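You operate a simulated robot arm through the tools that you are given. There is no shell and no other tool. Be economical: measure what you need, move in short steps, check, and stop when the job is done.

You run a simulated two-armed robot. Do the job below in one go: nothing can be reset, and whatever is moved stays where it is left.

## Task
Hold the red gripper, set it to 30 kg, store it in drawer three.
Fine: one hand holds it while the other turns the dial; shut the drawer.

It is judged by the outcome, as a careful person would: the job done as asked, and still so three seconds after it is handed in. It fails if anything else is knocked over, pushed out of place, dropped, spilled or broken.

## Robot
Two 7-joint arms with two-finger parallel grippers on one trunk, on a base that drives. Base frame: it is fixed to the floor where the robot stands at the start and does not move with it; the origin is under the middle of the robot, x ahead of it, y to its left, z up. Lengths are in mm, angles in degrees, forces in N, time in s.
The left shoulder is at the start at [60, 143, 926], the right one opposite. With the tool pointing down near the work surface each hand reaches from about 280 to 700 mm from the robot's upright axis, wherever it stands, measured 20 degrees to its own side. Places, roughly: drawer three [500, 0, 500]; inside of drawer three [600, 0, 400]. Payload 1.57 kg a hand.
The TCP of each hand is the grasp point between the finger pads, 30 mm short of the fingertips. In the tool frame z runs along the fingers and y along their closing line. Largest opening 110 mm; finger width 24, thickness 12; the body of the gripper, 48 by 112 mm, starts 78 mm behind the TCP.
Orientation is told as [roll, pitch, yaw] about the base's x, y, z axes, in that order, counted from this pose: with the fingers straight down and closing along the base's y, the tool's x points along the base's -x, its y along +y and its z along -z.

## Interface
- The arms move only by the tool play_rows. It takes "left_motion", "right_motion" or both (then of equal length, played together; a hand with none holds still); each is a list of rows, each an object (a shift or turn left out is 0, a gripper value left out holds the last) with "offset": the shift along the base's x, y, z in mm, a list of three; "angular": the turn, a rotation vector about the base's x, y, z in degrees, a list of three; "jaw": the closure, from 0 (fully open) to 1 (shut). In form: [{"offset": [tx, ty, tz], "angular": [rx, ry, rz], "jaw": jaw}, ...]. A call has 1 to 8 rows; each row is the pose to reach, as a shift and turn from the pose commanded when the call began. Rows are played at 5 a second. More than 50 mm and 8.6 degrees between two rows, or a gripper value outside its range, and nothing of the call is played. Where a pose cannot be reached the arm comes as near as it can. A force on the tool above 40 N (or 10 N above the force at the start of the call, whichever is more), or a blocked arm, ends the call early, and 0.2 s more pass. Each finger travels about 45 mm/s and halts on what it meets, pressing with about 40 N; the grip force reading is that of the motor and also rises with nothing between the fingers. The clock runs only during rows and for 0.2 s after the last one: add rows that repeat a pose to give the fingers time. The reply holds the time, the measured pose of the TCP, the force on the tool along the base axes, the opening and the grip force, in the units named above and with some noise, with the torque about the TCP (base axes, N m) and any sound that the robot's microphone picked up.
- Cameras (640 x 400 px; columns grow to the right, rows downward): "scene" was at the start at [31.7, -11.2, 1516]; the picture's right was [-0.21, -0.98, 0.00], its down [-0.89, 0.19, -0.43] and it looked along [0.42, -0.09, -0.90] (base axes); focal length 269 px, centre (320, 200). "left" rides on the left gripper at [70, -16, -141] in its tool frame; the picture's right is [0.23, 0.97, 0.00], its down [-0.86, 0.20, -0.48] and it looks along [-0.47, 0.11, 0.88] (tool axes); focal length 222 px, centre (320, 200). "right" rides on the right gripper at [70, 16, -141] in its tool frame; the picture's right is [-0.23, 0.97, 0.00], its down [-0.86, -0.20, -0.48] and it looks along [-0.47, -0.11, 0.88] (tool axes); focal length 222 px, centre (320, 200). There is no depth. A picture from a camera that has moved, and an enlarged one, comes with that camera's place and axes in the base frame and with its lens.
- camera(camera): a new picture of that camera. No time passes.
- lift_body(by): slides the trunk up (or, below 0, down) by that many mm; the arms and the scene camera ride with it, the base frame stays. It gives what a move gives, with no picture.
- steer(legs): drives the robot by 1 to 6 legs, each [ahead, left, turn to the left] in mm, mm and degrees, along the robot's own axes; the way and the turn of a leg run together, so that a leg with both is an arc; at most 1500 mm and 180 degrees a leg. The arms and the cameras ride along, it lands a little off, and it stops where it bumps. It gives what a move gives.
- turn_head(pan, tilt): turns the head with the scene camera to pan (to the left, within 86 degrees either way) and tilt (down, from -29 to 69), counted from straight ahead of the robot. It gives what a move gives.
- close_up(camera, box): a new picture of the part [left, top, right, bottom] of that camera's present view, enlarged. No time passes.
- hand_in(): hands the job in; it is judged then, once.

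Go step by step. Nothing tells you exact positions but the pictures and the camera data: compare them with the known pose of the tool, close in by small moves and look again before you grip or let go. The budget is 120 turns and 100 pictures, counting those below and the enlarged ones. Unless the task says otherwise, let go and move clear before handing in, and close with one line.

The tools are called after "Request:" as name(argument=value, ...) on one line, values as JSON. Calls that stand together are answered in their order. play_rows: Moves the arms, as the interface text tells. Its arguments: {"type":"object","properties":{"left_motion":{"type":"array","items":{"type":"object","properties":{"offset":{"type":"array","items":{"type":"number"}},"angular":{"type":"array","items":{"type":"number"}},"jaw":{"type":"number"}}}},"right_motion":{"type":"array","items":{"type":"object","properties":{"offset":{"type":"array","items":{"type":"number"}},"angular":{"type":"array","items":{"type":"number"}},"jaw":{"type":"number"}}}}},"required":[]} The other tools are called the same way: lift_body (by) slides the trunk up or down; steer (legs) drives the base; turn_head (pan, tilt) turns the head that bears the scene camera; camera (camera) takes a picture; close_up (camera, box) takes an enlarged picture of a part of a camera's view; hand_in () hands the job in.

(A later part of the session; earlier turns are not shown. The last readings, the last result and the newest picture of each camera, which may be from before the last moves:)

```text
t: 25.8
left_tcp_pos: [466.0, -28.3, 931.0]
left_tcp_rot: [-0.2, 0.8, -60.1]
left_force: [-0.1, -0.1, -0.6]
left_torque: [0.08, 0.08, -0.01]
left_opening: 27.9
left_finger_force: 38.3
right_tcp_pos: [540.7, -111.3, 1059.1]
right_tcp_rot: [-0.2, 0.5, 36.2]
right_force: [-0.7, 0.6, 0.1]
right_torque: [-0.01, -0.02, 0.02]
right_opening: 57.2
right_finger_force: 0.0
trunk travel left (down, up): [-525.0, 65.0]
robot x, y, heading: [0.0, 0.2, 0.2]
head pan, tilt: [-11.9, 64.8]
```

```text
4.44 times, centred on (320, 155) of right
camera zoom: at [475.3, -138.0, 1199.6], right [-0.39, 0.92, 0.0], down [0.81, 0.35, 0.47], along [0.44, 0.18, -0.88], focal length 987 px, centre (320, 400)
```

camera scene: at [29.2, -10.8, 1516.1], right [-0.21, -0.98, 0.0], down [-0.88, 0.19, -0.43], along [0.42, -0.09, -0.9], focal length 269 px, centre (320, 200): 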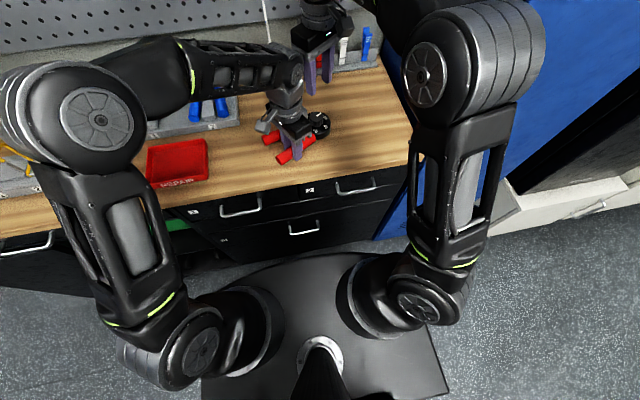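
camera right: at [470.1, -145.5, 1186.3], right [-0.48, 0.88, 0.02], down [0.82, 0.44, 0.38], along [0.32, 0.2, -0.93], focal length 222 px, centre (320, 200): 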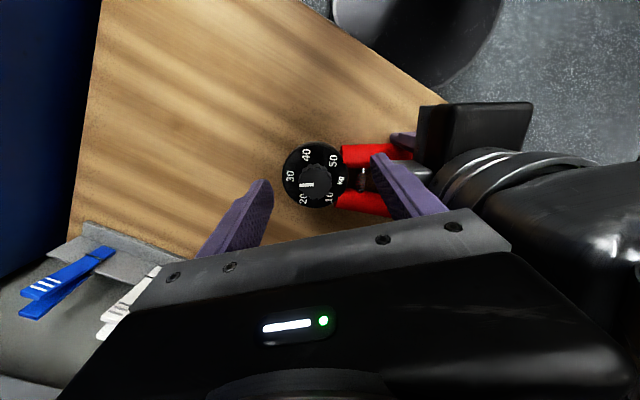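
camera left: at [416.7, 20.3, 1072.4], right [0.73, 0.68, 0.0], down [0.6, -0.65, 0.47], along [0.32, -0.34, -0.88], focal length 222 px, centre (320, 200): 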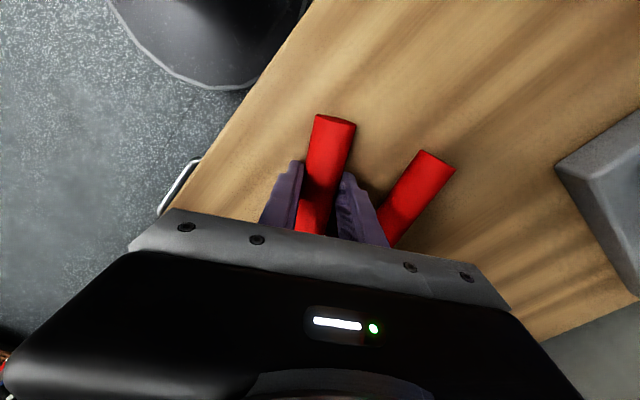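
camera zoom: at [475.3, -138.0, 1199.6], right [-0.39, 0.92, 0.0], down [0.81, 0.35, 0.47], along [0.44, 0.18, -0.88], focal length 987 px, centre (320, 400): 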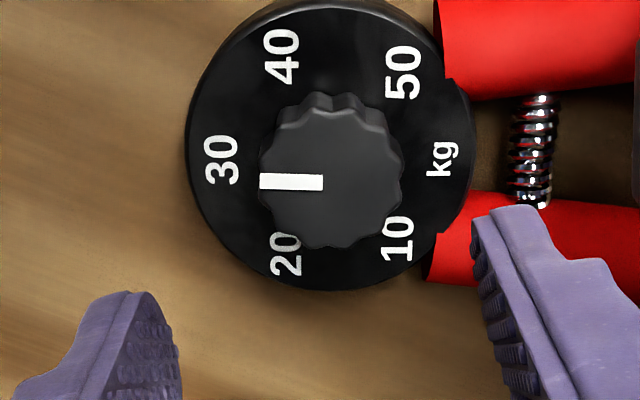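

The pointer now lies exactly along the 30 direction. The right hand moves off to its side, and the left hand lifts the gripper.

Request:
play_rows(right_motion=[{"offset": [0, -10, 5], "angular": [0, 0, -6]}, {"offset": [0, -30, 10], "angular": [0, 0, -13]}, {"offset": [0, -55, 10], "angular": [0, 0, -20]}, {"offset": [0, -80, 10], "angular": [0, 0, -27]}, {"offset": [0, -110, 10], "angular": [0, 0, -36]}])

Request:
play_rows(left_motion=[{"offset": [0, 0, 15]}, {"offset": [0, 0, 40]}, {"offset": [0, 0, 70]}, {"offset": [0, 0, 100]}, {"offset": [0, 0, 100]}])

Request:
camera(camera="scene")

Request:
camera(camera="left")

```text
refused: row 5 steps farther than a row can; nothing moved
```

```text
t: 27.0
left_tcp_pos: [466.3, -29.0, 1029.2]
left_tcp_rot: [-0.1, 1.0, -59.9]
left_force: [0.1, -0.3, -0.3]
left_torque: [-0.01, 0.03, -0.03]
left_opening: 10.8
left_finger_force: 0.0
right_tcp_pos: [540.2, -109.5, 1058.0]
right_tcp_rot: [-0.1, 0.4, 36.2]
right_force: [-0.4, 0.4, -0.1]
right_torque: [0.03, 0.01, 0.04]
right_opening: 57.2
right_finger_force: 0.0
trunk travel left (down, up): [-525.0, 65.0]
robot x, y, heading: [0.5, 0.2, -0.3]
head pan, tilt: [-11.9, 64.8]
```

```text
63 pictures are left
camera scene: at [31.9, -11.1, 1516.0], right [-0.21, -0.98, 0.0], down [-0.89, 0.19, -0.43], along [0.42, -0.09, -0.9], focal length 269 px, centre (320, 200)
```

scene: 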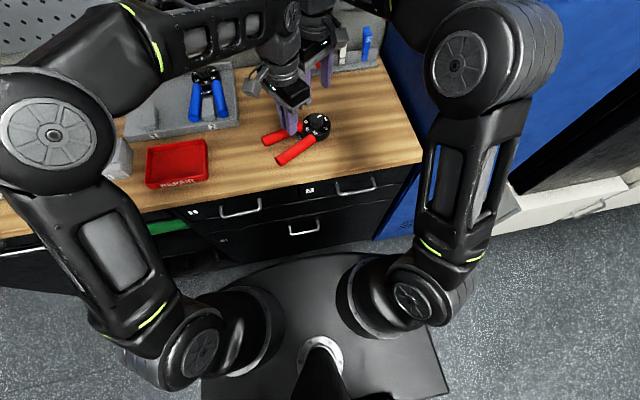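

```text
62 pictures are left
camera left: at [417.7, 20.3, 1171.8], right [0.73, 0.68, 0.0], down [0.6, -0.65, 0.47], along [0.32, -0.34, -0.89], focal length 222 px, centre (320, 200)
```

left: 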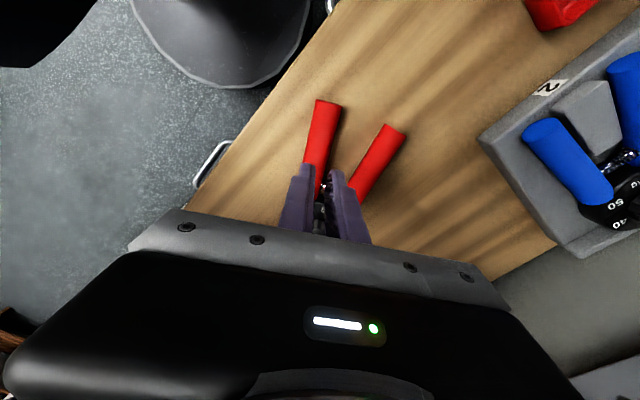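

The handle slipped out when the left hand rose, so the gripper stayed on the table. The right hand moves aside so I can see where it lies, and then I'll take it by the dial's rim, nearer its weight.

Request:
play_rows(right_motion=[{"offset": [0, -10, 5], "angular": [0, 0, -6]}, {"offset": [0, -35, 10], "angular": [0, 0, -13]}, {"offset": [0, -60, 10], "angular": [0, 0, -20]}, {"offset": [0, -90, 10], "angular": [0, 0, -28]}, {"offset": [0, -120, 10], "angular": [0, 0, -36]}])

Request:
camera(camera="right")

Request:
close_up(camera="scene", box=[240, 90, 360, 180])

```text
t: 28.2
left_tcp_pos: [466.1, -28.9, 1028.8]
left_tcp_rot: [-0.1, 0.9, -60.1]
left_force: [-0.4, -0.1, 0.1]
left_torque: [0.03, 0.02, -0.02]
left_opening: 11.0
left_finger_force: 0.1
right_tcp_pos: [540.8, -232.5, 1068.2]
right_tcp_rot: [-0.1, 0.4, 0.1]
right_force: [0.2, 0.3, -0.5]
right_torque: [0.03, 0.0, 0.0]
right_opening: 57.3
right_finger_force: 0.0
trunk travel left (down, up): [-525.0, 65.0]
robot x, y, heading: [-2.1, 1.3, 0.0]
head pan, tilt: [-11.9, 64.8]
```

```text
61 pictures are left
camera right: at [471.5, -216.8, 1208.9], right [0.23, 0.97, 0.0], down [0.86, -0.2, 0.47], along [0.46, -0.11, -0.88], focal length 222 px, centre (320, 200)
```

right: 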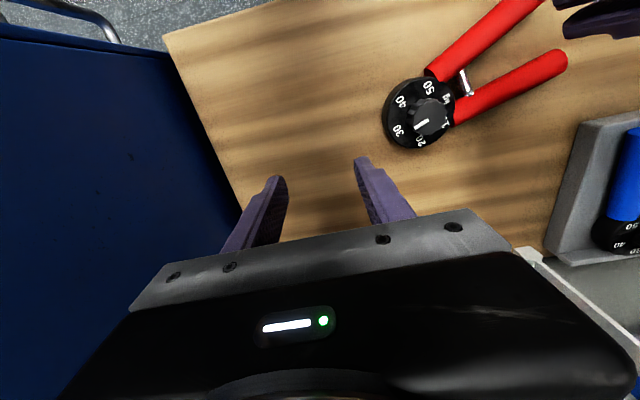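

```text
4.44 times, centred on (300, 135) of scene
camera zoom: at [31.8, -11.6, 1516.0], right [-0.21, -0.98, 0.0], down [-0.89, 0.19, -0.43], along [0.42, -0.09, -0.9], focal length 1195 px, centre (409, 489)
```

zoom: 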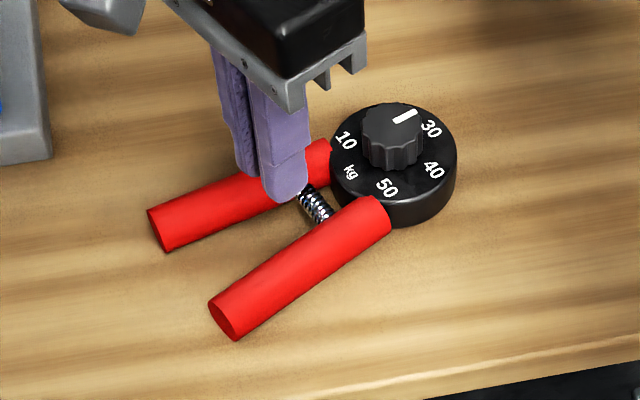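

The gripper is still in place and set to 30. The right hand pulls back, and the left opens fully and moves over the dial at yaw -67.

Request:
play_rows(right_motion=[{"offset": [-30, 0, 0]}, {"offset": [-60, 0, 0]}, {"offset": [-90, 0, 0]}, {"offset": [-110, 0, 0]}, {"offset": [-110, 0, 0]}, {"offset": [-110, 0, 0]}], left_motion=[{"offset": [0, 0, 20], "jaw": 0.0}, {"offset": [0, 0, 20]}, {"offset": [15, -20, 20], "angular": [0, 0, -3]}, {"offset": [40, -45, 20], "angular": [0, 0, -7]}, {"offset": [60, -70, 10], "angular": [0, 0, -7]}, {"offset": [71, -81, 0], "angular": [0, 0, -7]}])

Request:
camera(camera="left")

Request:
camera(camera="scene")

```text
t: 29.6
left_tcp_pos: [514.3, -83.5, 1047.8]
left_tcp_rot: [0.0, 0.9, -67.1]
left_force: [0.6, 0.4, 0.0]
left_torque: [0.02, -0.01, 0.01]
left_opening: 109.8
left_finger_force: 0.0
left hand out of reach, approached as far as the arm can: row 5, 6
right_tcp_pos: [428.7, -230.4, 1068.6]
right_tcp_rot: [-0.1, 0.4, 0.2]
right_force: [0.2, -0.7, -0.2]
right_torque: [0.02, 0.0, 0.02]
right_opening: 57.3
right_finger_force: 0.1
trunk travel left (down, up): [-525.0, 65.0]
robot x, y, heading: [-0.1, 0.7, 0.0]
head pan, tilt: [-11.9, 64.8]
```

```text
59 pictures are left
camera left: at [471.8, -28.8, 1189.5], right [0.81, 0.59, 0.0], down [0.52, -0.72, 0.47], along [0.28, -0.38, -0.89], focal length 222 px, centre (320, 200)
```

left: 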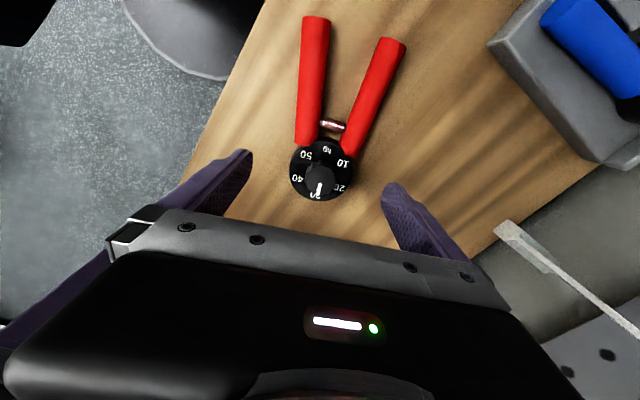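

```text
58 pictures are left
camera scene: at [31.4, -12.1, 1516.0], right [-0.21, -0.98, 0.0], down [-0.89, 0.19, -0.43], along [0.42, -0.09, -0.9], focal length 269 px, centre (320, 200)
```

scene: 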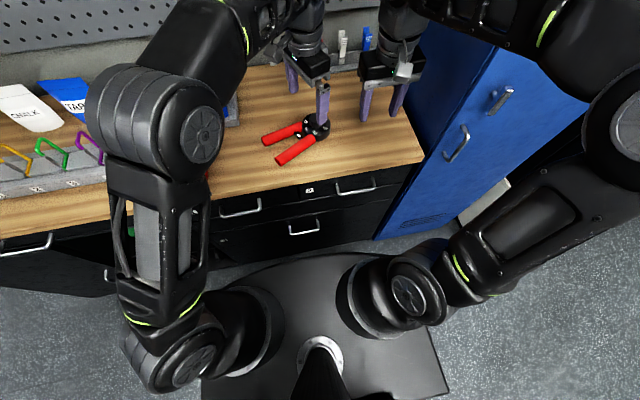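

The left hand can't reach that far across. I tuck the right hand in, then drive the robot 90 mm to the right.

Request:
play_rows(right_motion=[{"offset": [-30, 10, 0]}, {"offset": [-60, 25, 0]}, {"offset": [-90, 40, 0]}, {"offset": [-110, 55, 0]}])

Request:
steer(legs=[[0, -90, 0]])

Request:
camera(camera="scene")

Request:
camera(camera="left")

```text
t: 30.6
left_tcp_pos: [515.2, -82.0, 1047.0]
left_tcp_rot: [-0.1, 0.8, -67.0]
left_force: [0.3, 0.2, -0.9]
left_torque: [-0.01, -0.01, -0.02]
left_opening: 110.1
left_finger_force: 0.0
right_tcp_pos: [318.4, -177.1, 1067.2]
right_tcp_rot: [-0.2, 0.6, 0.2]
right_force: [-0.3, -0.3, 0.1]
right_torque: [-0.03, -0.02, -0.02]
right_opening: 57.2
right_finger_force: 0.1
trunk travel left (down, up): [-525.0, 65.0]
robot x, y, heading: [1.5, 0.0, 0.1]
head pan, tilt: [-11.9, 64.8]
```

```text
t: 31.7
left_tcp_pos: [514.3, -175.1, 1046.9]
left_tcp_rot: [-0.1, 1.0, -67.0]
left_force: [0.7, -0.7, 0.7]
left_torque: [0.07, 0.01, 0.01]
left_opening: 110.4
left_finger_force: 0.1
right_tcp_pos: [320.0, -269.6, 1068.8]
right_tcp_rot: [-0.1, 0.4, 0.3]
right_force: [1.1, -0.8, -1.3]
right_torque: [0.04, 0.0, 0.01]
right_opening: 57.3
right_finger_force: 0.0
trunk travel left (down, up): [-525.0, 65.0]
robot x, y, heading: [1.6, -89.7, 0.3]
head pan, tilt: [-11.9, 64.8]
```

```text
57 pictures are left
camera scene: at [31.8, -104.1, 1515.9], right [-0.2, -0.98, 0.0], down [-0.89, 0.19, -0.43], along [0.42, -0.09, -0.9], focal length 269 px, centre (320, 200)
```

scene: 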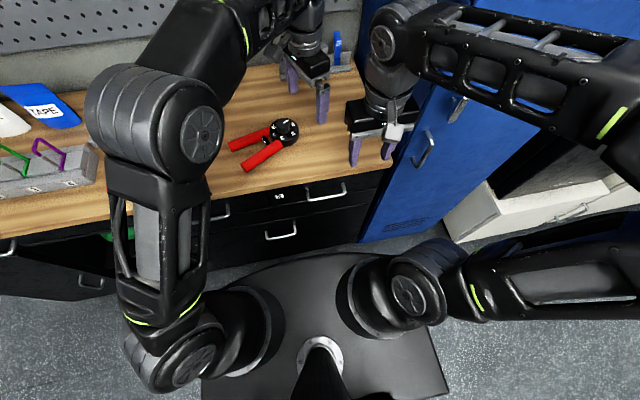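

```text
56 pictures are left
camera left: at [472.1, -119.9, 1189.4], right [0.81, 0.59, 0.0], down [0.52, -0.72, 0.46], along [0.28, -0.37, -0.89], focal length 222 px, centre (320, 200)
```

left: 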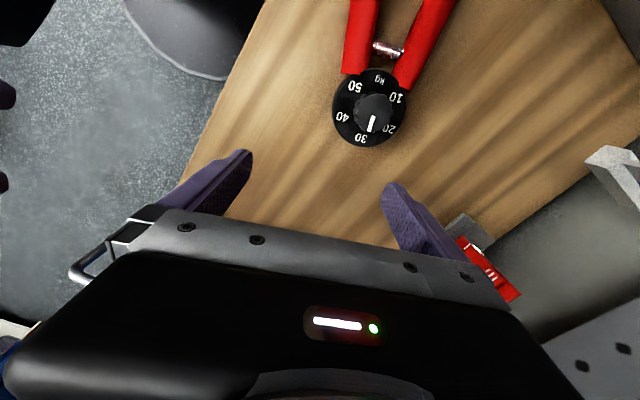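

The left hand now has margin. I move it over the dial near [534, -107] and look again.

Request:
play_rows(left_motion=[{"offset": [10, 30, 0], "angular": [0, -1, 0]}, {"offset": [20, 68, 0], "angular": [0, -1, 0]}, {"offset": [20, 68, -20], "angular": [0, -1, 0]}, {"offset": [20, 68, -35], "angular": [0, -1, 0]}, {"offset": [20, 68, -35], "angular": [0, -1, 0]}])

Request:
camera(camera="left")

Request:
close_up(camera="left", box=[220, 70, 420, 220])

```text
t: 32.9
left_tcp_pos: [533.8, -105.4, 1011.7]
left_tcp_rot: [0.8, 0.5, -67.0]
left_force: [0.0, 0.7, 0.5]
left_torque: [0.0, 0.02, -0.01]
left_opening: 109.7
left_finger_force: 0.0
right_tcp_pos: [319.5, -268.5, 1068.3]
right_tcp_rot: [-0.2, 0.4, 0.4]
right_force: [-0.3, -0.3, 0.0]
right_torque: [0.03, 0.0, -0.06]
right_opening: 56.9
right_finger_force: 0.1
trunk travel left (down, up): [-525.0, 65.0]
robot x, y, heading: [-1.3, -90.4, -0.1]
head pan, tilt: [-11.9, 64.8]
```

```text
55 pictures are left
camera left: at [489.8, -50.8, 1153.2], right [0.81, 0.59, 0.02], down [0.51, -0.72, 0.47], along [0.29, -0.37, -0.88], focal length 222 px, centre (320, 200)
```

left: 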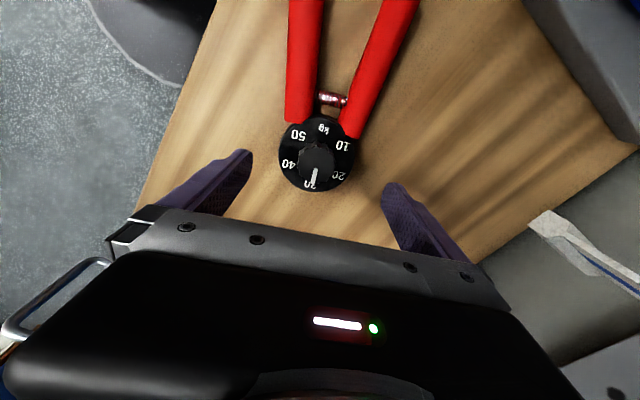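

```text
2.67 times, centred on (320, 145) of left
camera zoom: at [489.8, -50.8, 1153.2], right [0.81, 0.59, 0.02], down [0.51, -0.72, 0.47], along [0.29, -0.37, -0.88], focal length 592 px, centre (320, 347)
```

zoom: 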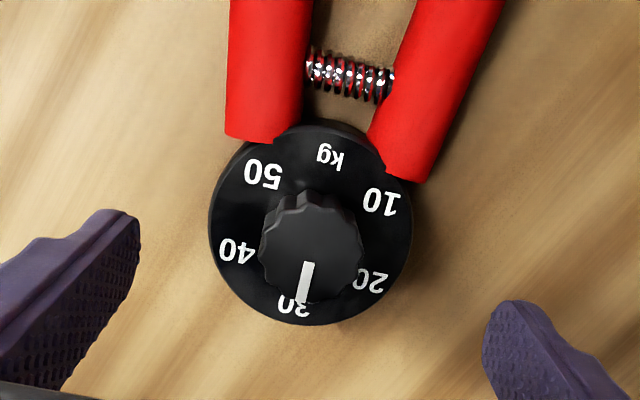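

The dial is well seen: the left TCP must shift about 4 mm in -x, and the fingers will clear the handles. I go down around the disc rim in two steps.

Request:
play_rows(left_motion=[{"offset": [-4, 0.5, 0]}, {"offset": [-4, 0.5, -20]}, {"offset": [-4, 0.5, -40]}, {"offset": [-4, 0.5, -55]}, {"offset": [-4, 0.5, -55]}])

Request:
camera(camera="left")

Request:
close_up(camera="scene", box=[200, 60, 360, 180])

```text
t: 34.1
left_tcp_pos: [530.0, -104.3, 957.1]
left_tcp_rot: [0.9, 0.4, -66.9]
left_force: [-0.1, -0.5, 0.4]
left_torque: [0.0, 0.0, -0.04]
left_opening: 110.1
left_finger_force: 0.1
right_tcp_pos: [320.4, -267.3, 1068.5]
right_tcp_rot: [-0.2, 0.5, 0.3]
right_force: [0.9, 0.3, -0.1]
right_torque: [0.02, -0.01, 0.02]
right_opening: 57.2
right_finger_force: 0.2
trunk travel left (down, up): [-525.0, 65.0]
robot x, y, heading: [1.8, -88.9, -0.1]
head pan, tilt: [-11.9, 64.8]
```

```text
53 pictures are left
camera left: at [485.5, -50.0, 1099.1], right [0.81, 0.59, 0.02], down [0.51, -0.71, 0.47], along [0.29, -0.37, -0.88], focal length 222 px, centre (320, 200)
```

left: 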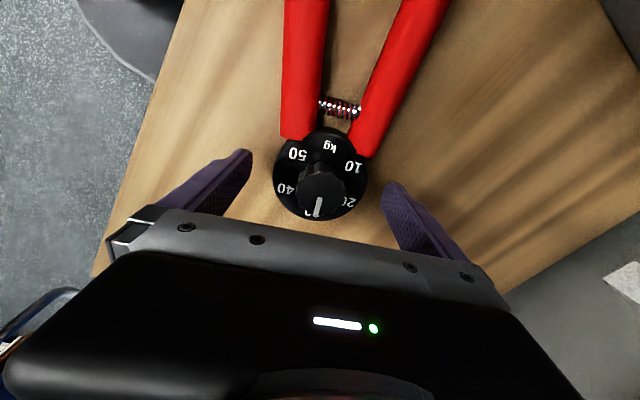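

```text
3.33 times, centred on (280, 120) of scene
camera zoom: at [31.6, -102.3, 1516.0], right [-0.2, -0.98, 0.0], down [-0.89, 0.19, -0.43], along [0.42, -0.09, -0.9], focal length 896 px, centre (453, 467)
```

zoom: 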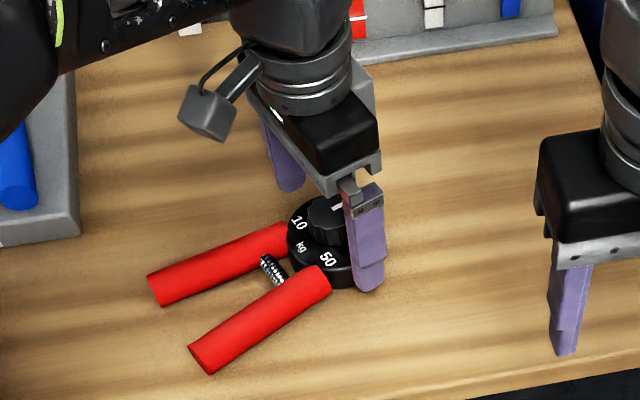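

The disc is centred between the fingers. I go down to rim depth and close.

Request:
play_rows(left_motion=[{"offset": [0, 0, -15]}, {"offset": [0, 0, -26.5]}, {"offset": [0, 0, -26.5], "jaw": 0.2}, {"offset": [0, 0, -26.5], "jaw": 0.4}, {"offset": [0, 0, -26.5], "jaw": 0.55}, {"offset": [0, 0, -26.5], "jaw": 0.55}, {"offset": [0, 0, -26.5], "jaw": 0.55}])

Request:
camera(camera="left")

```text
t: 35.7
left_tcp_pos: [529.9, -105.9, 931.5]
left_tcp_rot: [0.9, 0.4, -66.8]
left_force: [0.5, -1.9, 3.9]
left_torque: [-0.11, 0.14, 0.02]
left_opening: 81.3
left_finger_force: 39.8
right_tcp_pos: [319.9, -268.5, 1068.3]
right_tcp_rot: [-0.1, 0.4, 0.3]
right_force: [0.3, 0.3, 1.0]
right_torque: [0.0, -0.02, 0.02]
right_opening: 57.2
right_finger_force: 0.1
trunk travel left (down, up): [-525.0, 65.0]
robot x, y, heading: [1.6, -92.2, 0.1]
head pan, tilt: [-11.9, 64.8]
```

```text
51 pictures are left
camera left: at [485.1, -50.8, 1072.3], right [0.81, 0.59, 0.02], down [0.51, -0.71, 0.48], along [0.29, -0.38, -0.88], focal length 222 px, centre (320, 200)
```

left: 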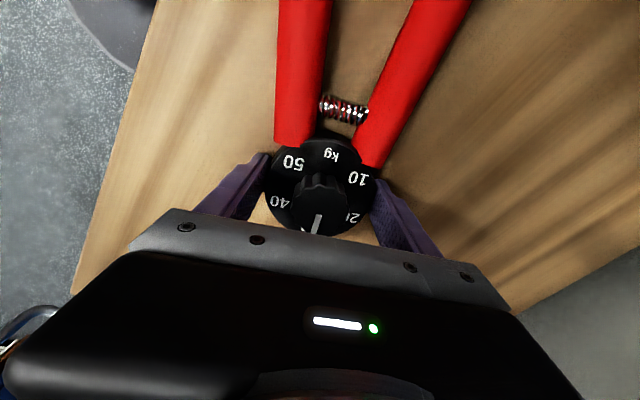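

The left hand grips the rim (81 mm). I lift slowly by a small amount and check.

Request:
play_rows(left_motion=[{"offset": [0, 0, 3]}, {"offset": [0, 0, 6]}, {"offset": [0, 0, 10]}, {"offset": [0, 0, 14]}, {"offset": [0, 0, 18]}, {"offset": [0, 0, 18]}])

Request:
close_up(camera="scene", box=[200, 60, 360, 180])

Request:
camera(camera="left")

```text
t: 37.1
left_tcp_pos: [530.4, -103.9, 949.2]
left_tcp_rot: [0.8, 0.4, -66.9]
left_force: [0.3, 0.8, -1.0]
left_torque: [-0.08, -0.03, 0.0]
left_opening: 81.0
left_finger_force: 40.6
right_tcp_pos: [319.9, -268.1, 1067.6]
right_tcp_rot: [-0.2, 0.3, 0.3]
right_force: [-0.2, -0.3, 0.2]
right_torque: [-0.02, -0.03, -0.01]
right_opening: 57.2
right_finger_force: 0.1
trunk travel left (down, up): [-525.0, 65.0]
robot x, y, heading: [2.7, -90.5, -0.1]
head pan, tilt: [-11.9, 64.8]
```

```text
3.33 times, centred on (280, 120) of scene
camera zoom: at [32.0, -102.3, 1516.0], right [-0.2, -0.98, 0.0], down [-0.89, 0.19, -0.43], along [0.42, -0.09, -0.9], focal length 896 px, centre (453, 467)
```

zoom: 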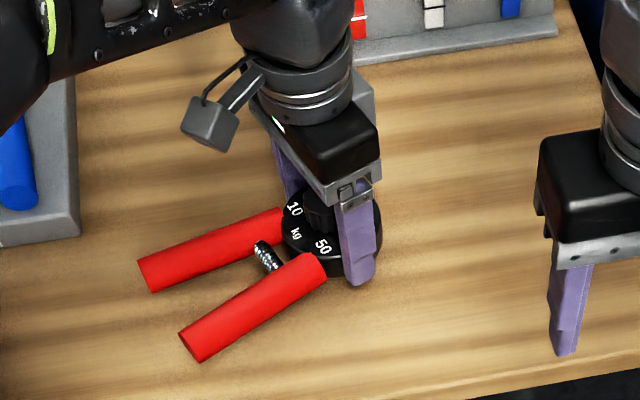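

```text
49 pictures are left
camera left: at [485.7, -49.6, 1090.7], right [0.81, 0.59, 0.02], down [0.51, -0.71, 0.47], along [0.29, -0.37, -0.88], focal length 222 px, centre (320, 200)
```

left: 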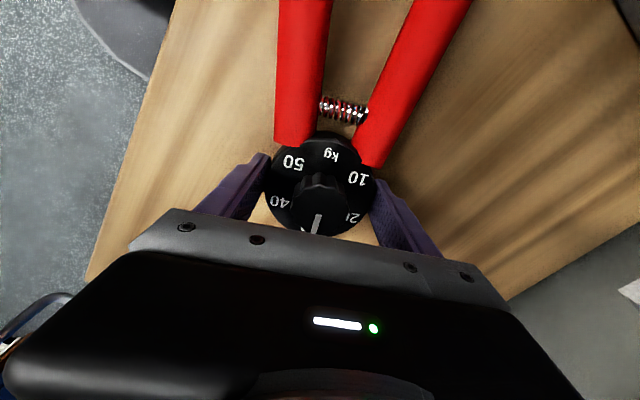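

The gripper is lifted and steady in the left hand. I raise it well clear and drive straight back from the bench.

Request:
play_rows(left_motion=[{"offset": [0, 0, 15]}, {"offset": [0, 0, 35]}, {"offset": [0, 0, 55]}, {"offset": [0, 0, 70]}, {"offset": [0, 0, 70]}])

Request:
steer(legs=[[-400, 0, 0]])

Request:
turn_head(pan=0, tilt=45)

Request:
camera(camera="scene")

```text
t: 38.3
left_tcp_pos: [530.3, -105.3, 1018.7]
left_tcp_rot: [0.8, 0.4, -66.9]
left_force: [-0.5, -0.1, -1.2]
left_torque: [-0.1, -0.07, -0.02]
left_opening: 81.1
left_finger_force: 40.3
right_tcp_pos: [320.3, -268.0, 1068.0]
right_tcp_rot: [-0.1, 0.4, 0.3]
right_force: [0.0, 0.0, 0.4]
right_torque: [0.0, 0.02, 0.01]
right_opening: 57.1
right_finger_force: 0.0
trunk travel left (down, up): [-525.0, 65.0]
robot x, y, heading: [-0.7, -90.7, 0.2]
head pan, tilt: [-11.9, 64.8]
```

```text
t: 40.8
left_tcp_pos: [125.2, -106.8, 1018.7]
left_tcp_rot: [0.9, 0.3, -67.1]
left_force: [0.6, 0.2, -1.9]
left_torque: [-0.07, -0.02, -0.01]
left_opening: 81.0
left_finger_force: 40.5
right_tcp_pos: [-87.1, -268.8, 1067.9]
right_tcp_rot: [-0.2, 0.5, 0.1]
right_force: [-0.3, -0.5, 0.5]
right_torque: [-0.03, -0.03, -0.01]
right_opening: 57.0
right_finger_force: 0.1
trunk travel left (down, up): [-525.0, 65.0]
robot x, y, heading: [-406.5, -89.7, 0.1]
head pan, tilt: [-11.9, 64.8]
```

```text
t: 41.7
left_tcp_pos: [124.9, -106.7, 1018.0]
left_tcp_rot: [0.8, 0.5, -67.1]
left_force: [0.0, -1.0, -2.4]
left_torque: [-0.09, -0.04, -0.02]
left_opening: 80.8
left_finger_force: 40.5
right_tcp_pos: [-87.4, -268.2, 1067.9]
right_tcp_rot: [-0.2, 0.4, 0.0]
right_force: [-0.2, 0.4, 0.3]
right_torque: [-0.02, -0.02, -0.01]
right_opening: 57.2
right_finger_force: 0.0
trunk travel left (down, up): [-525.0, 65.0]
robot x, y, heading: [-407.0, -93.8, -0.2]
head pan, tilt: [0.0, 45.0]
```

```text
48 pictures are left
camera scene: at [-353.1, -89.6, 1540.7], right [0.0, -1.0, 0.0], down [-0.71, 0.0, -0.71], along [0.71, 0.0, -0.71], focal length 269 px, centre (320, 200)
```

scene: 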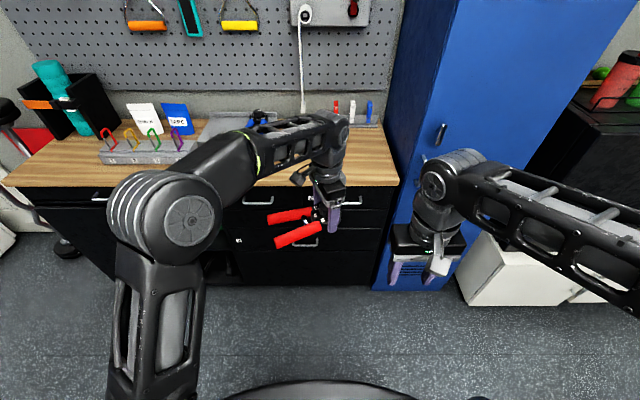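

The gripper is held well clear of the bench. I zoom in on drawer three to locate its handle.

Request:
close_up(camera="scene", box=[200, 180, 400, 305])

```text
3.20 times, centred on (300, 242) of scene
camera zoom: at [-353.1, -89.6, 1540.7], right [0.0, -1.0, 0.0], down [-0.71, 0.0, -0.71], along [0.71, 0.0, -0.71], focal length 860 px, centre (384, 64)
```

zoom: 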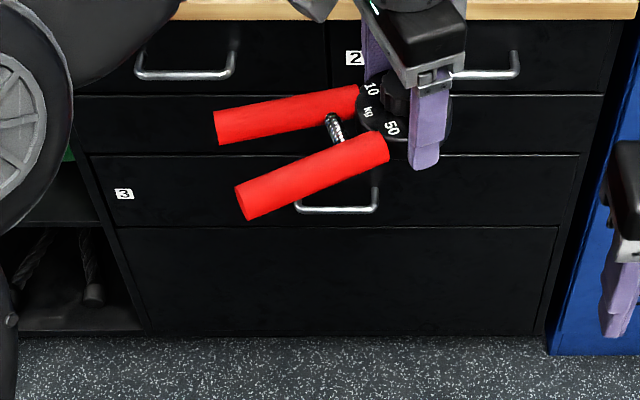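

Triangulating the two views puts drawer three's bar near [397, -18, 486]. I turn the right hand to point forward with its fingers closing vertically, in free space.

Request:
play_rows(right_motion=[{"offset": [12, -5, -5], "angular": [-4.62, -4.62, 4.62]}, {"offset": [25, -10, -10], "angular": [-9.24, -9.24, 9.24]}, {"offset": [38, -15, -15], "angular": [-13.86, -13.86, 13.86]}, {"offset": [50, -20, -20], "angular": [-18.48, -18.48, 18.48]}, {"offset": [62, -25, -25], "angular": [-23.1, -23.1, 23.1]}, {"offset": [75, -30, -30], "angular": [-27.72, -27.72, 27.72]}, {"offset": [88, -30, -35], "angular": [-32.34, -32.34, 32.34]}, {"offset": [100, -30, -40], "angular": [-36.96, -36.96, 36.96]}])

Request:
play_rows(right_motion=[{"offset": [10, 0, 0], "angular": [-4.62, -4.62, 4.62]}, {"offset": [20, 0, 0], "angular": [-9.24, -9.24, 9.24]}, {"offset": [30, 0, 0], "angular": [-13.86, -13.86, 13.86]}, {"offset": [40, 0, 0], "angular": [-18.48, -18.48, 18.48]}, {"offset": [50, 0, 0], "angular": [-23.1, -23.1, 23.1]}, {"offset": [60, 0, 0], "angular": [-27.72, -27.72, 27.72]}, {"offset": [70, 0, 0], "angular": [-32.34, -32.34, 32.34]}, {"offset": [70, 0, 0], "angular": [-32.34, -32.34, 32.34]}])

Request:
camera(camera="scene")

```text
t: 43.5
left_tcp_pos: [125.4, -105.0, 1017.7]
left_tcp_rot: [0.8, 0.5, -67.1]
left_force: [0.3, 0.5, -2.0]
left_torque: [-0.06, -0.03, 0.02]
left_opening: 80.9
left_finger_force: 40.3
right_tcp_pos: [34.7, -289.5, 1040.7]
right_tcp_rot: [-48.6, -19.0, 48.1]
right_force: [0.2, -1.0, -0.3]
right_torque: [-0.04, 0.02, 0.03]
right_opening: 57.2
right_finger_force: 0.0
right hand out of reach, approached as far as the arm can: row 7, 8
trunk travel left (down, up): [-525.0, 65.0]
robot x, y, heading: [-405.4, -90.1, 0.1]
head pan, tilt: [0.0, 45.0]
```

```text
t: 45.3
left_tcp_pos: [124.3, -104.6, 1018.2]
left_tcp_rot: [0.6, 0.4, -67.0]
left_force: [0.1, 0.3, -1.2]
left_torque: [-0.09, -0.1, 0.01]
left_opening: 81.1
left_finger_force: 39.6
right_tcp_pos: [145.9, -250.9, 1085.7]
right_tcp_rot: [-87.9, -0.6, 87.4]
right_force: [0.4, 0.4, 0.0]
right_torque: [-0.04, 0.0, -0.03]
right_opening: 57.1
right_finger_force: 0.1
right hand out of reach, approached as far as the arm can: row 1, 2, 3, 4, 5, 6, 7, 8
trunk travel left (down, up): [-525.0, 65.0]
robot x, y, heading: [-405.1, -90.3, -0.1]
head pan, tilt: [0.0, 45.0]
```

```text
46 pictures are left
camera scene: at [-354.5, -88.0, 1540.8], right [0.0, -1.0, 0.0], down [-0.71, 0.0, -0.71], along [0.71, 0.0, -0.71], focal length 269 px, centre (320, 200)
```

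scene: 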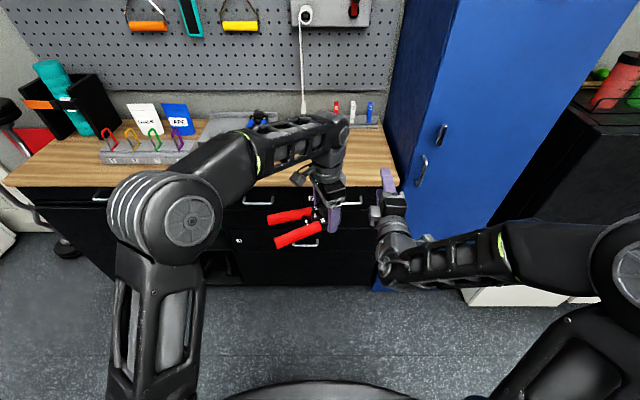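

The right hand points forward now. I lower the trunk 440 mm so both hands come to drawer height.

Request:
lift_body(by=-440)

Request:
camera(camera="scene")

Request:
camera(camera="right")

```text
refused: -440 is not a number from -400 to 400
```

```text
45 pictures are left
camera scene: at [-354.5, -88.0, 1540.8], right [0.0, -1.0, 0.0], down [-0.71, 0.0, -0.71], along [0.71, 0.0, -0.71], focal length 269 px, centre (320, 200)
```

scene: 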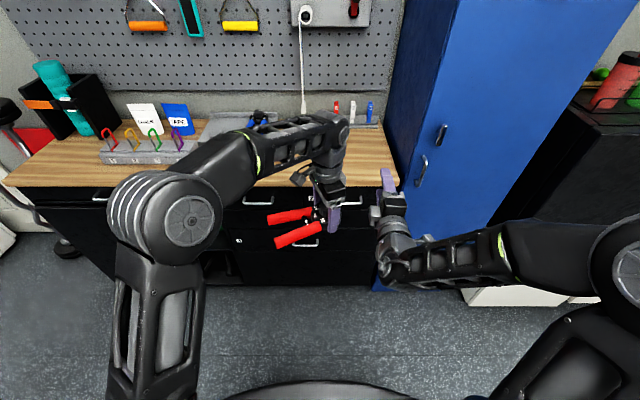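

```text
44 pictures are left
camera right: at [0.1, -315.0, 1072.8], right [-0.03, 0.24, -0.97], down [-0.43, 0.87, 0.23], along [0.9, 0.42, 0.08], focal length 222 px, centre (320, 200)
```

right: 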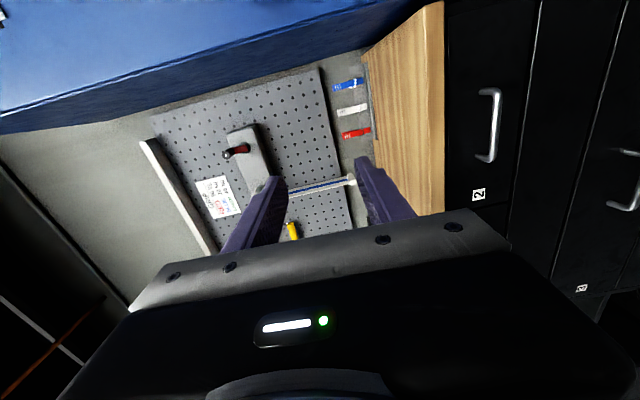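

Request:
lift_body(by=-400)

Request:
lift_body(by=-50)

Request:
camera(camera="scene")

Request:
camera(camera="right")

```text
t: 49.1
left_tcp_pos: [124.7, -105.6, 619.1]
left_tcp_rot: [0.8, 0.5, -67.0]
left_force: [0.2, 0.1, -2.9]
left_torque: [-0.09, -0.01, 0.02]
left_opening: 80.7
left_finger_force: 40.1
right_tcp_pos: [146.1, -253.1, 685.2]
right_tcp_rot: [-87.7, -0.8, 87.4]
right_force: [-0.9, 0.3, 0.0]
right_torque: [0.0, -0.02, 0.02]
right_opening: 57.2
right_finger_force: 0.0
trunk travel left (down, up): [-125.0, 465.0]
robot x, y, heading: [-405.4, -89.1, -0.4]
head pan, tilt: [0.0, 45.0]
```

```text
t: 50.0
left_tcp_pos: [124.0, -105.3, 568.4]
left_tcp_rot: [0.8, 0.5, -67.1]
left_force: [0.3, 0.3, -2.3]
left_torque: [-0.04, -0.02, -0.03]
left_opening: 80.9
left_finger_force: 40.0
right_tcp_pos: [146.8, -253.9, 635.0]
right_tcp_rot: [-87.9, -0.8, 87.2]
right_force: [1.1, 0.2, 0.4]
right_torque: [-0.01, -0.03, 0.03]
right_opening: 57.3
right_finger_force: 0.1
trunk travel left (down, up): [-75.0, 515.0]
robot x, y, heading: [-407.2, -92.7, -0.3]
head pan, tilt: [0.0, 45.0]
```

```text
43 pictures are left
camera scene: at [-353.1, -89.6, 1090.8], right [0.0, -1.0, 0.0], down [-0.71, 0.0, -0.71], along [0.71, 0.0, -0.71], focal length 269 px, centre (320, 200)
```

scene: 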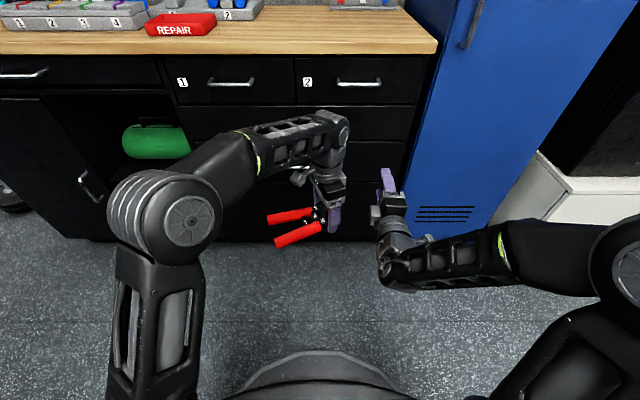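

```text
42 pictures are left
camera right: at [0.9, -316.3, 622.1], right [-0.03, 0.24, -0.97], down [-0.43, 0.87, 0.23], along [0.9, 0.42, 0.08], focal length 222 px, centre (320, 200)
```

right: 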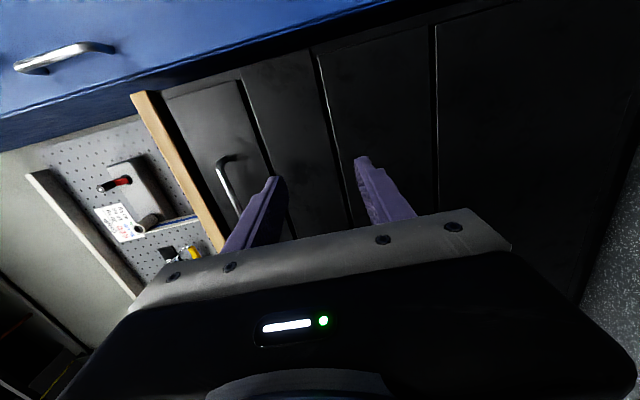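

Both hands are at drawer height. I move the left hand with the gripper up and to the left, lower the right hand to the bar's height, and shift the robot 235 mm left.

Request:
play_rows(left_motion=[{"offset": [-15, 25, 15]}, {"offset": [-30, 55, 30]}, {"offset": [-45, 85, 45]}, {"offset": [-60, 115, 60]}, {"offset": [-75, 140, 75]}, {"offset": [-90, 165, 90]}, {"offset": [-90, 165, 90]}], right_motion=[{"offset": [0, 0, -25]}, {"offset": [0, 0, -50]}, {"offset": [0, 0, -75]}, {"offset": [0, 0, -100]}, {"offset": [0, 0, -125]}, {"offset": [0, 0, -149]}, {"offset": [0, 0, -149], "angular": [0, 0, 0]}])

Request:
steer(legs=[[0, 235, 0]])

Request:
camera(camera="right")

Request:
camera(camera="scene")

```text
t: 51.6
left_tcp_pos: [34.9, 59.0, 657.9]
left_tcp_rot: [0.8, 0.4, -67.1]
left_force: [-0.2, 0.9, -1.4]
left_torque: [-0.06, -0.02, -0.01]
left_opening: 80.7
left_finger_force: 40.1
right_tcp_pos: [145.0, -252.6, 485.8]
right_tcp_rot: [-87.8, -0.8, 87.4]
right_force: [-0.1, -0.3, -0.1]
right_torque: [-0.01, 0.02, -0.02]
right_opening: 57.4
right_finger_force: 0.1
trunk travel left (down, up): [-75.0, 515.0]
robot x, y, heading: [-406.0, -93.2, -0.2]
head pan, tilt: [0.0, 45.0]
```

```text
t: 53.4
left_tcp_pos: [34.7, 292.6, 658.2]
left_tcp_rot: [0.7, 0.3, -67.1]
left_force: [0.5, -0.4, -1.3]
left_torque: [-0.07, -0.03, 0.05]
left_opening: 80.9
left_finger_force: 39.7
right_tcp_pos: [145.9, -17.5, 485.8]
right_tcp_rot: [-87.7, -0.8, 87.3]
right_force: [0.2, 0.4, 0.4]
right_torque: [0.01, 0.0, 0.02]
right_opening: 57.3
right_finger_force: 0.0
trunk travel left (down, up): [-75.0, 515.0]
robot x, y, heading: [-409.0, 142.5, -0.0]
head pan, tilt: [0.0, 45.0]
```

```text
41 pictures are left
camera right: at [0.8, -81.3, 473.5], right [-0.03, 0.24, -0.97], down [-0.43, 0.87, 0.23], along [0.9, 0.42, 0.08], focal length 222 px, centre (320, 200)
```

right: 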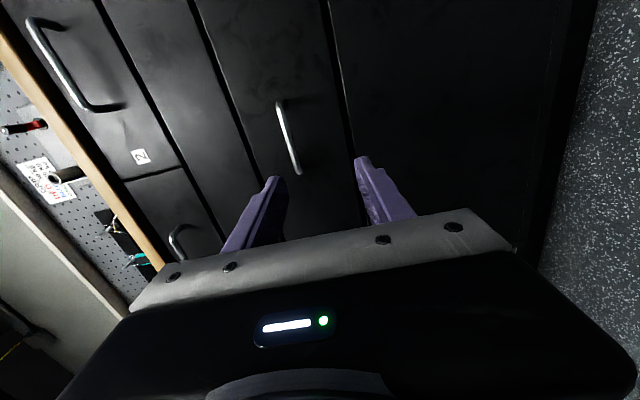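

```text
40 pictures are left
camera scene: at [-352.6, 144.8, 1090.7], right [0.0, -1.0, 0.0], down [-0.71, 0.0, -0.71], along [0.71, 0.0, -0.71], focal length 269 px, centre (320, 200)
```

scene: 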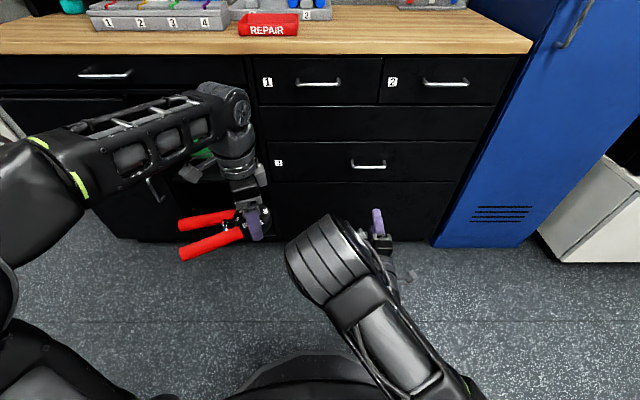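

Request:
close_up(camera="scene", box=[250, 50, 510, 250])

Request:
close_up(camera="right", box=[200, 70, 400, 200])

```text
2.00 times, centred on (380, 150) of scene
camera zoom: at [-352.6, 144.8, 1090.7], right [0.0, -1.0, 0.0], down [-0.71, 0.0, -0.71], along [0.71, 0.0, -0.71], focal length 538 px, centre (200, 300)
```

zoom: 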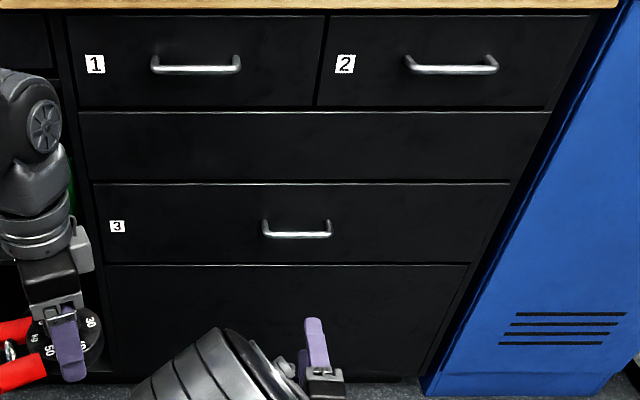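

```text
3.08 times, centred on (300, 135) of right
camera zoom: at [0.8, -81.3, 473.5], right [-0.03, 0.24, -0.97], down [-0.43, 0.87, 0.23], along [0.9, 0.42, 0.08], focal length 684 px, centre (382, 400)
```

zoom: 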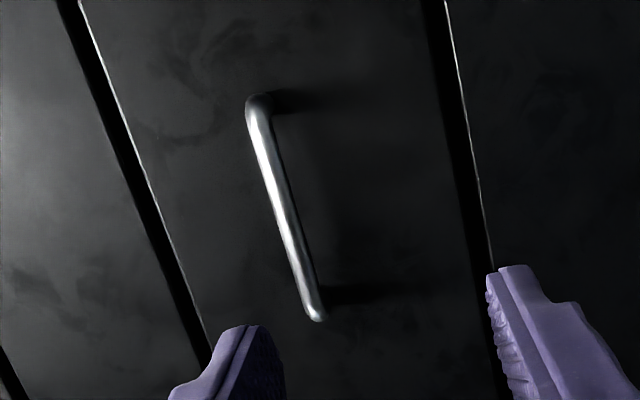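

The bar seems to be near [385, -26, 520]. I raise the right hand 38 mm, shift it 9 mm to the right, and drive 140 mm closer to measure again.

Request:
play_rows(right_motion=[{"offset": [0, -4, 20]}, {"offset": [0, -9, 38]}, {"offset": [0, -9, 38], "jaw": 0.4}])

Request:
steer(legs=[[140, 0, 0]])

Request:
camera(camera="right")

Request:
close_up(camera="scene", box=[250, 80, 510, 280])

```text
t: 54.2
left_tcp_pos: [35.3, 292.4, 659.2]
left_tcp_rot: [0.7, 0.4, -67.1]
left_force: [-0.1, -0.2, -1.8]
left_torque: [-0.07, -0.01, 0.0]
left_opening: 80.8
left_finger_force: 40.1
right_tcp_pos: [144.9, -28.0, 525.1]
right_tcp_rot: [-87.7, -0.9, 87.2]
right_force: [0.3, 0.7, 0.4]
right_torque: [0.01, 0.03, 0.02]
right_opening: 66.0
right_finger_force: 0.1
trunk travel left (down, up): [-75.0, 515.0]
robot x, y, heading: [-406.7, 144.8, -0.1]
head pan, tilt: [0.0, 45.0]
```

```text
t: 55.5
left_tcp_pos: [174.9, 289.6, 658.4]
left_tcp_rot: [0.8, 0.4, -67.4]
left_force: [0.4, 0.1, -1.7]
left_torque: [-0.05, -0.06, 0.05]
left_opening: 80.6
left_finger_force: 40.1
right_tcp_pos: [284.2, -30.7, 525.2]
right_tcp_rot: [-87.7, -0.8, 87.1]
right_force: [0.6, -1.1, 0.1]
right_torque: [-0.01, 0.0, 0.0]
right_opening: 66.3
right_finger_force: 0.0
trunk travel left (down, up): [-75.0, 515.0]
robot x, y, heading: [-265.4, 144.4, -0.3]
head pan, tilt: [0.0, 45.0]
```

```text
37 pictures are left
camera right: at [139.1, -93.1, 512.4], right [-0.03, 0.24, -0.97], down [-0.43, 0.88, 0.23], along [0.9, 0.42, 0.08], focal length 222 px, centre (320, 200)
```

right: 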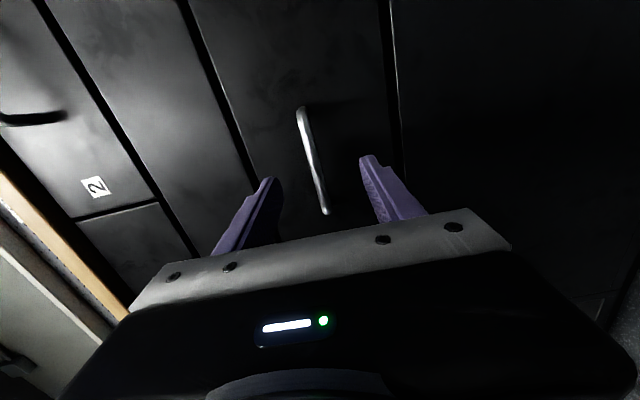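

```text
2.00 times, centred on (380, 180) of scene
camera zoom: at [-213.1, 144.2, 1090.7], right [-0.01, -1.0, 0.0], down [-0.71, 0.0, -0.71], along [0.71, 0.0, -0.71], focal length 538 px, centre (200, 240)
```

zoom: 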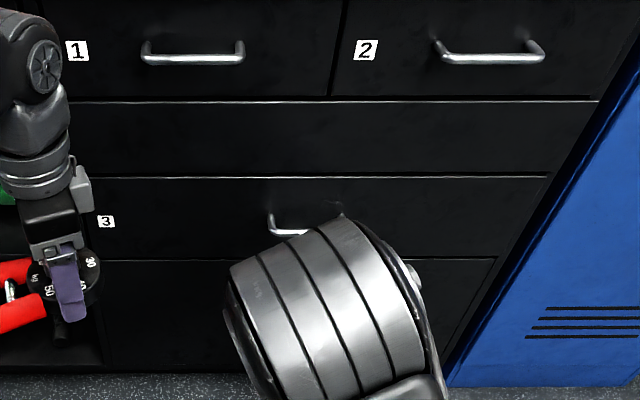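

The bar now triangulates to about [378, -29, 529]. I raise 9 mm, drive 50 mm closer, and check before closing in.

Request:
play_rows(right_motion=[{"offset": [0, 0, 9]}, {"offset": [0, 0, 9]}])

Request:
steer(legs=[[50, 0, 0]])

Request:
camera(camera="right")

```text
t: 56.1
left_tcp_pos: [174.4, 291.9, 657.9]
left_tcp_rot: [0.9, 0.4, -67.3]
left_force: [-0.2, 1.2, -1.3]
left_torque: [-0.1, -0.02, 0.0]
left_opening: 80.7
left_finger_force: 39.7
right_tcp_pos: [285.2, -30.9, 534.1]
right_tcp_rot: [-87.7, -0.6, 87.1]
right_force: [0.0, -0.1, 0.7]
right_torque: [0.0, 0.0, 0.01]
right_opening: 65.9
right_finger_force: 0.0
trunk travel left (down, up): [-75.0, 515.0]
robot x, y, heading: [-266.3, 139.7, -0.3]
head pan, tilt: [0.0, 45.0]
```

```text
t: 57.0
left_tcp_pos: [223.7, 291.4, 658.5]
left_tcp_rot: [0.8, 0.4, -67.3]
left_force: [0.6, -0.7, -1.5]
left_torque: [-0.09, -0.07, -0.01]
left_opening: 80.9
left_finger_force: 39.7
right_tcp_pos: [335.0, -30.0, 532.6]
right_tcp_rot: [-87.8, -0.8, 87.1]
right_force: [-1.1, -0.3, 0.6]
right_torque: [0.0, -0.01, 0.02]
right_opening: 65.9
right_finger_force: 0.0
trunk travel left (down, up): [-75.0, 515.0]
robot x, y, heading: [-212.5, 146.7, -0.4]
head pan, tilt: [0.0, 45.0]
```

```text
35 pictures are left
camera right: at [190.4, -93.3, 521.4], right [-0.03, 0.24, -0.97], down [-0.43, 0.87, 0.23], along [0.9, 0.42, 0.08], focal length 222 px, centre (320, 200)
```

right: 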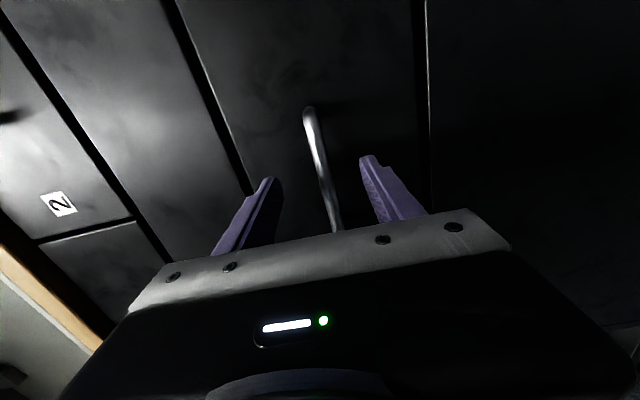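

The bar is centred between the right fingers. I advance 38 mm and close on it.

Request:
play_rows(right_motion=[{"offset": [12, 0, 0]}, {"offset": [24, 0, 0]}, {"offset": [34, 0, 0]}, {"offset": [38, 0, 0]}, {"offset": [38, 0, 0]}])

Request:
camera(camera="right")

```text
t: 58.0
left_tcp_pos: [223.0, 290.5, 659.0]
left_tcp_rot: [0.9, 0.4, -67.3]
left_force: [-0.2, 0.2, -2.4]
left_torque: [-0.06, -0.06, 0.03]
left_opening: 80.6
left_finger_force: 39.9
right_tcp_pos: [366.4, -29.5, 531.4]
right_tcp_rot: [-87.5, -0.7, 87.2]
right_force: [-16.5, 2.6, 3.0]
right_torque: [-0.06, -0.85, 0.23]
right_opening: 68.1
right_finger_force: 1.0
trunk travel left (down, up): [-75.0, 515.0]
robot x, y, heading: [-216.5, 141.2, -0.2]
head pan, tilt: [0.0, 45.0]
stopped in row 4 (right hand): the force on the tool passed its limit (the readings are from after the stop); the commanded pose is now the measured one
```

```text
34 pictures are left
camera right: at [222.0, -93.2, 519.1], right [-0.03, 0.24, -0.97], down [-0.43, 0.87, 0.23], along [0.9, 0.42, 0.08], focal length 222 px, centre (320, 200)
```

right: 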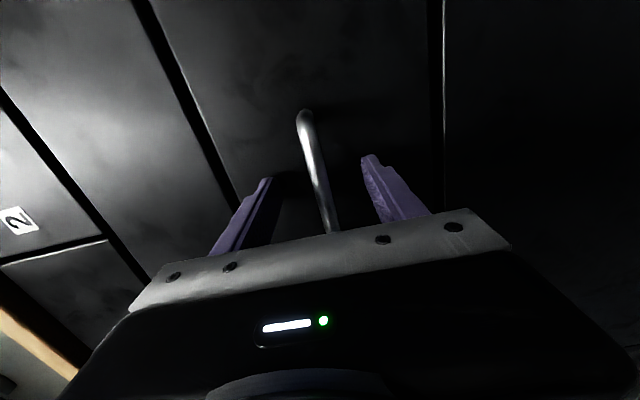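

The fingertips touch the drawer face, so the bar lies between the pads. I back off 4 mm and close.

Request:
play_rows(right_motion=[{"offset": [-4, 0, 3]}, {"offset": [-4, 0, 3], "jaw": 0.6}, {"offset": [-4, 0, 3], "jaw": 0.8}, {"offset": [-4, 0, 3], "jaw": 1.0}, {"offset": [-4, 0, 3], "jaw": 1.0}, {"offset": [-4, 0, 3], "jaw": 1.0}])

Request:
camera(camera="right")

```text
t: 59.4
left_tcp_pos: [225.8, 289.2, 656.7]
left_tcp_rot: [0.8, 0.5, -67.3]
left_force: [0.4, -0.1, -2.1]
left_torque: [-0.12, -0.05, -0.02]
left_opening: 80.8
left_finger_force: 40.1
right_tcp_pos: [364.0, -29.2, 528.0]
right_tcp_rot: [-86.7, -0.6, 87.3]
right_force: [-0.5, 2.6, -29.6]
right_torque: [-0.65, -0.07, 0.15]
right_opening: 11.9
right_finger_force: 28.0
trunk travel left (down, up): [-75.0, 515.0]
robot x, y, heading: [-215.4, 142.7, -0.4]
head pan, tilt: [0.0, 45.0]
```

```text
33 pictures are left
camera right: at [219.0, -92.6, 518.5], right [-0.04, 0.24, -0.97], down [-0.42, 0.87, 0.23], along [0.9, 0.42, 0.06], focal length 222 px, centre (320, 200)
```

right: 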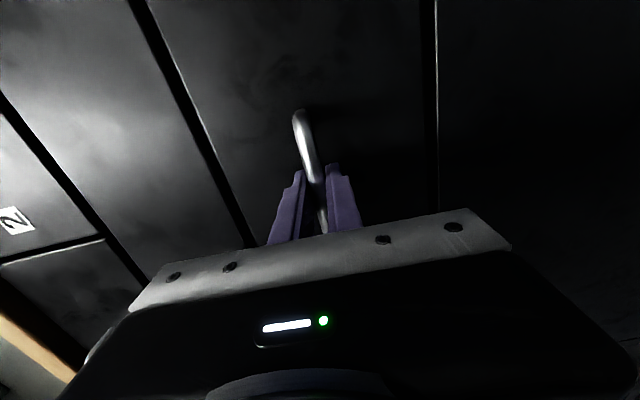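

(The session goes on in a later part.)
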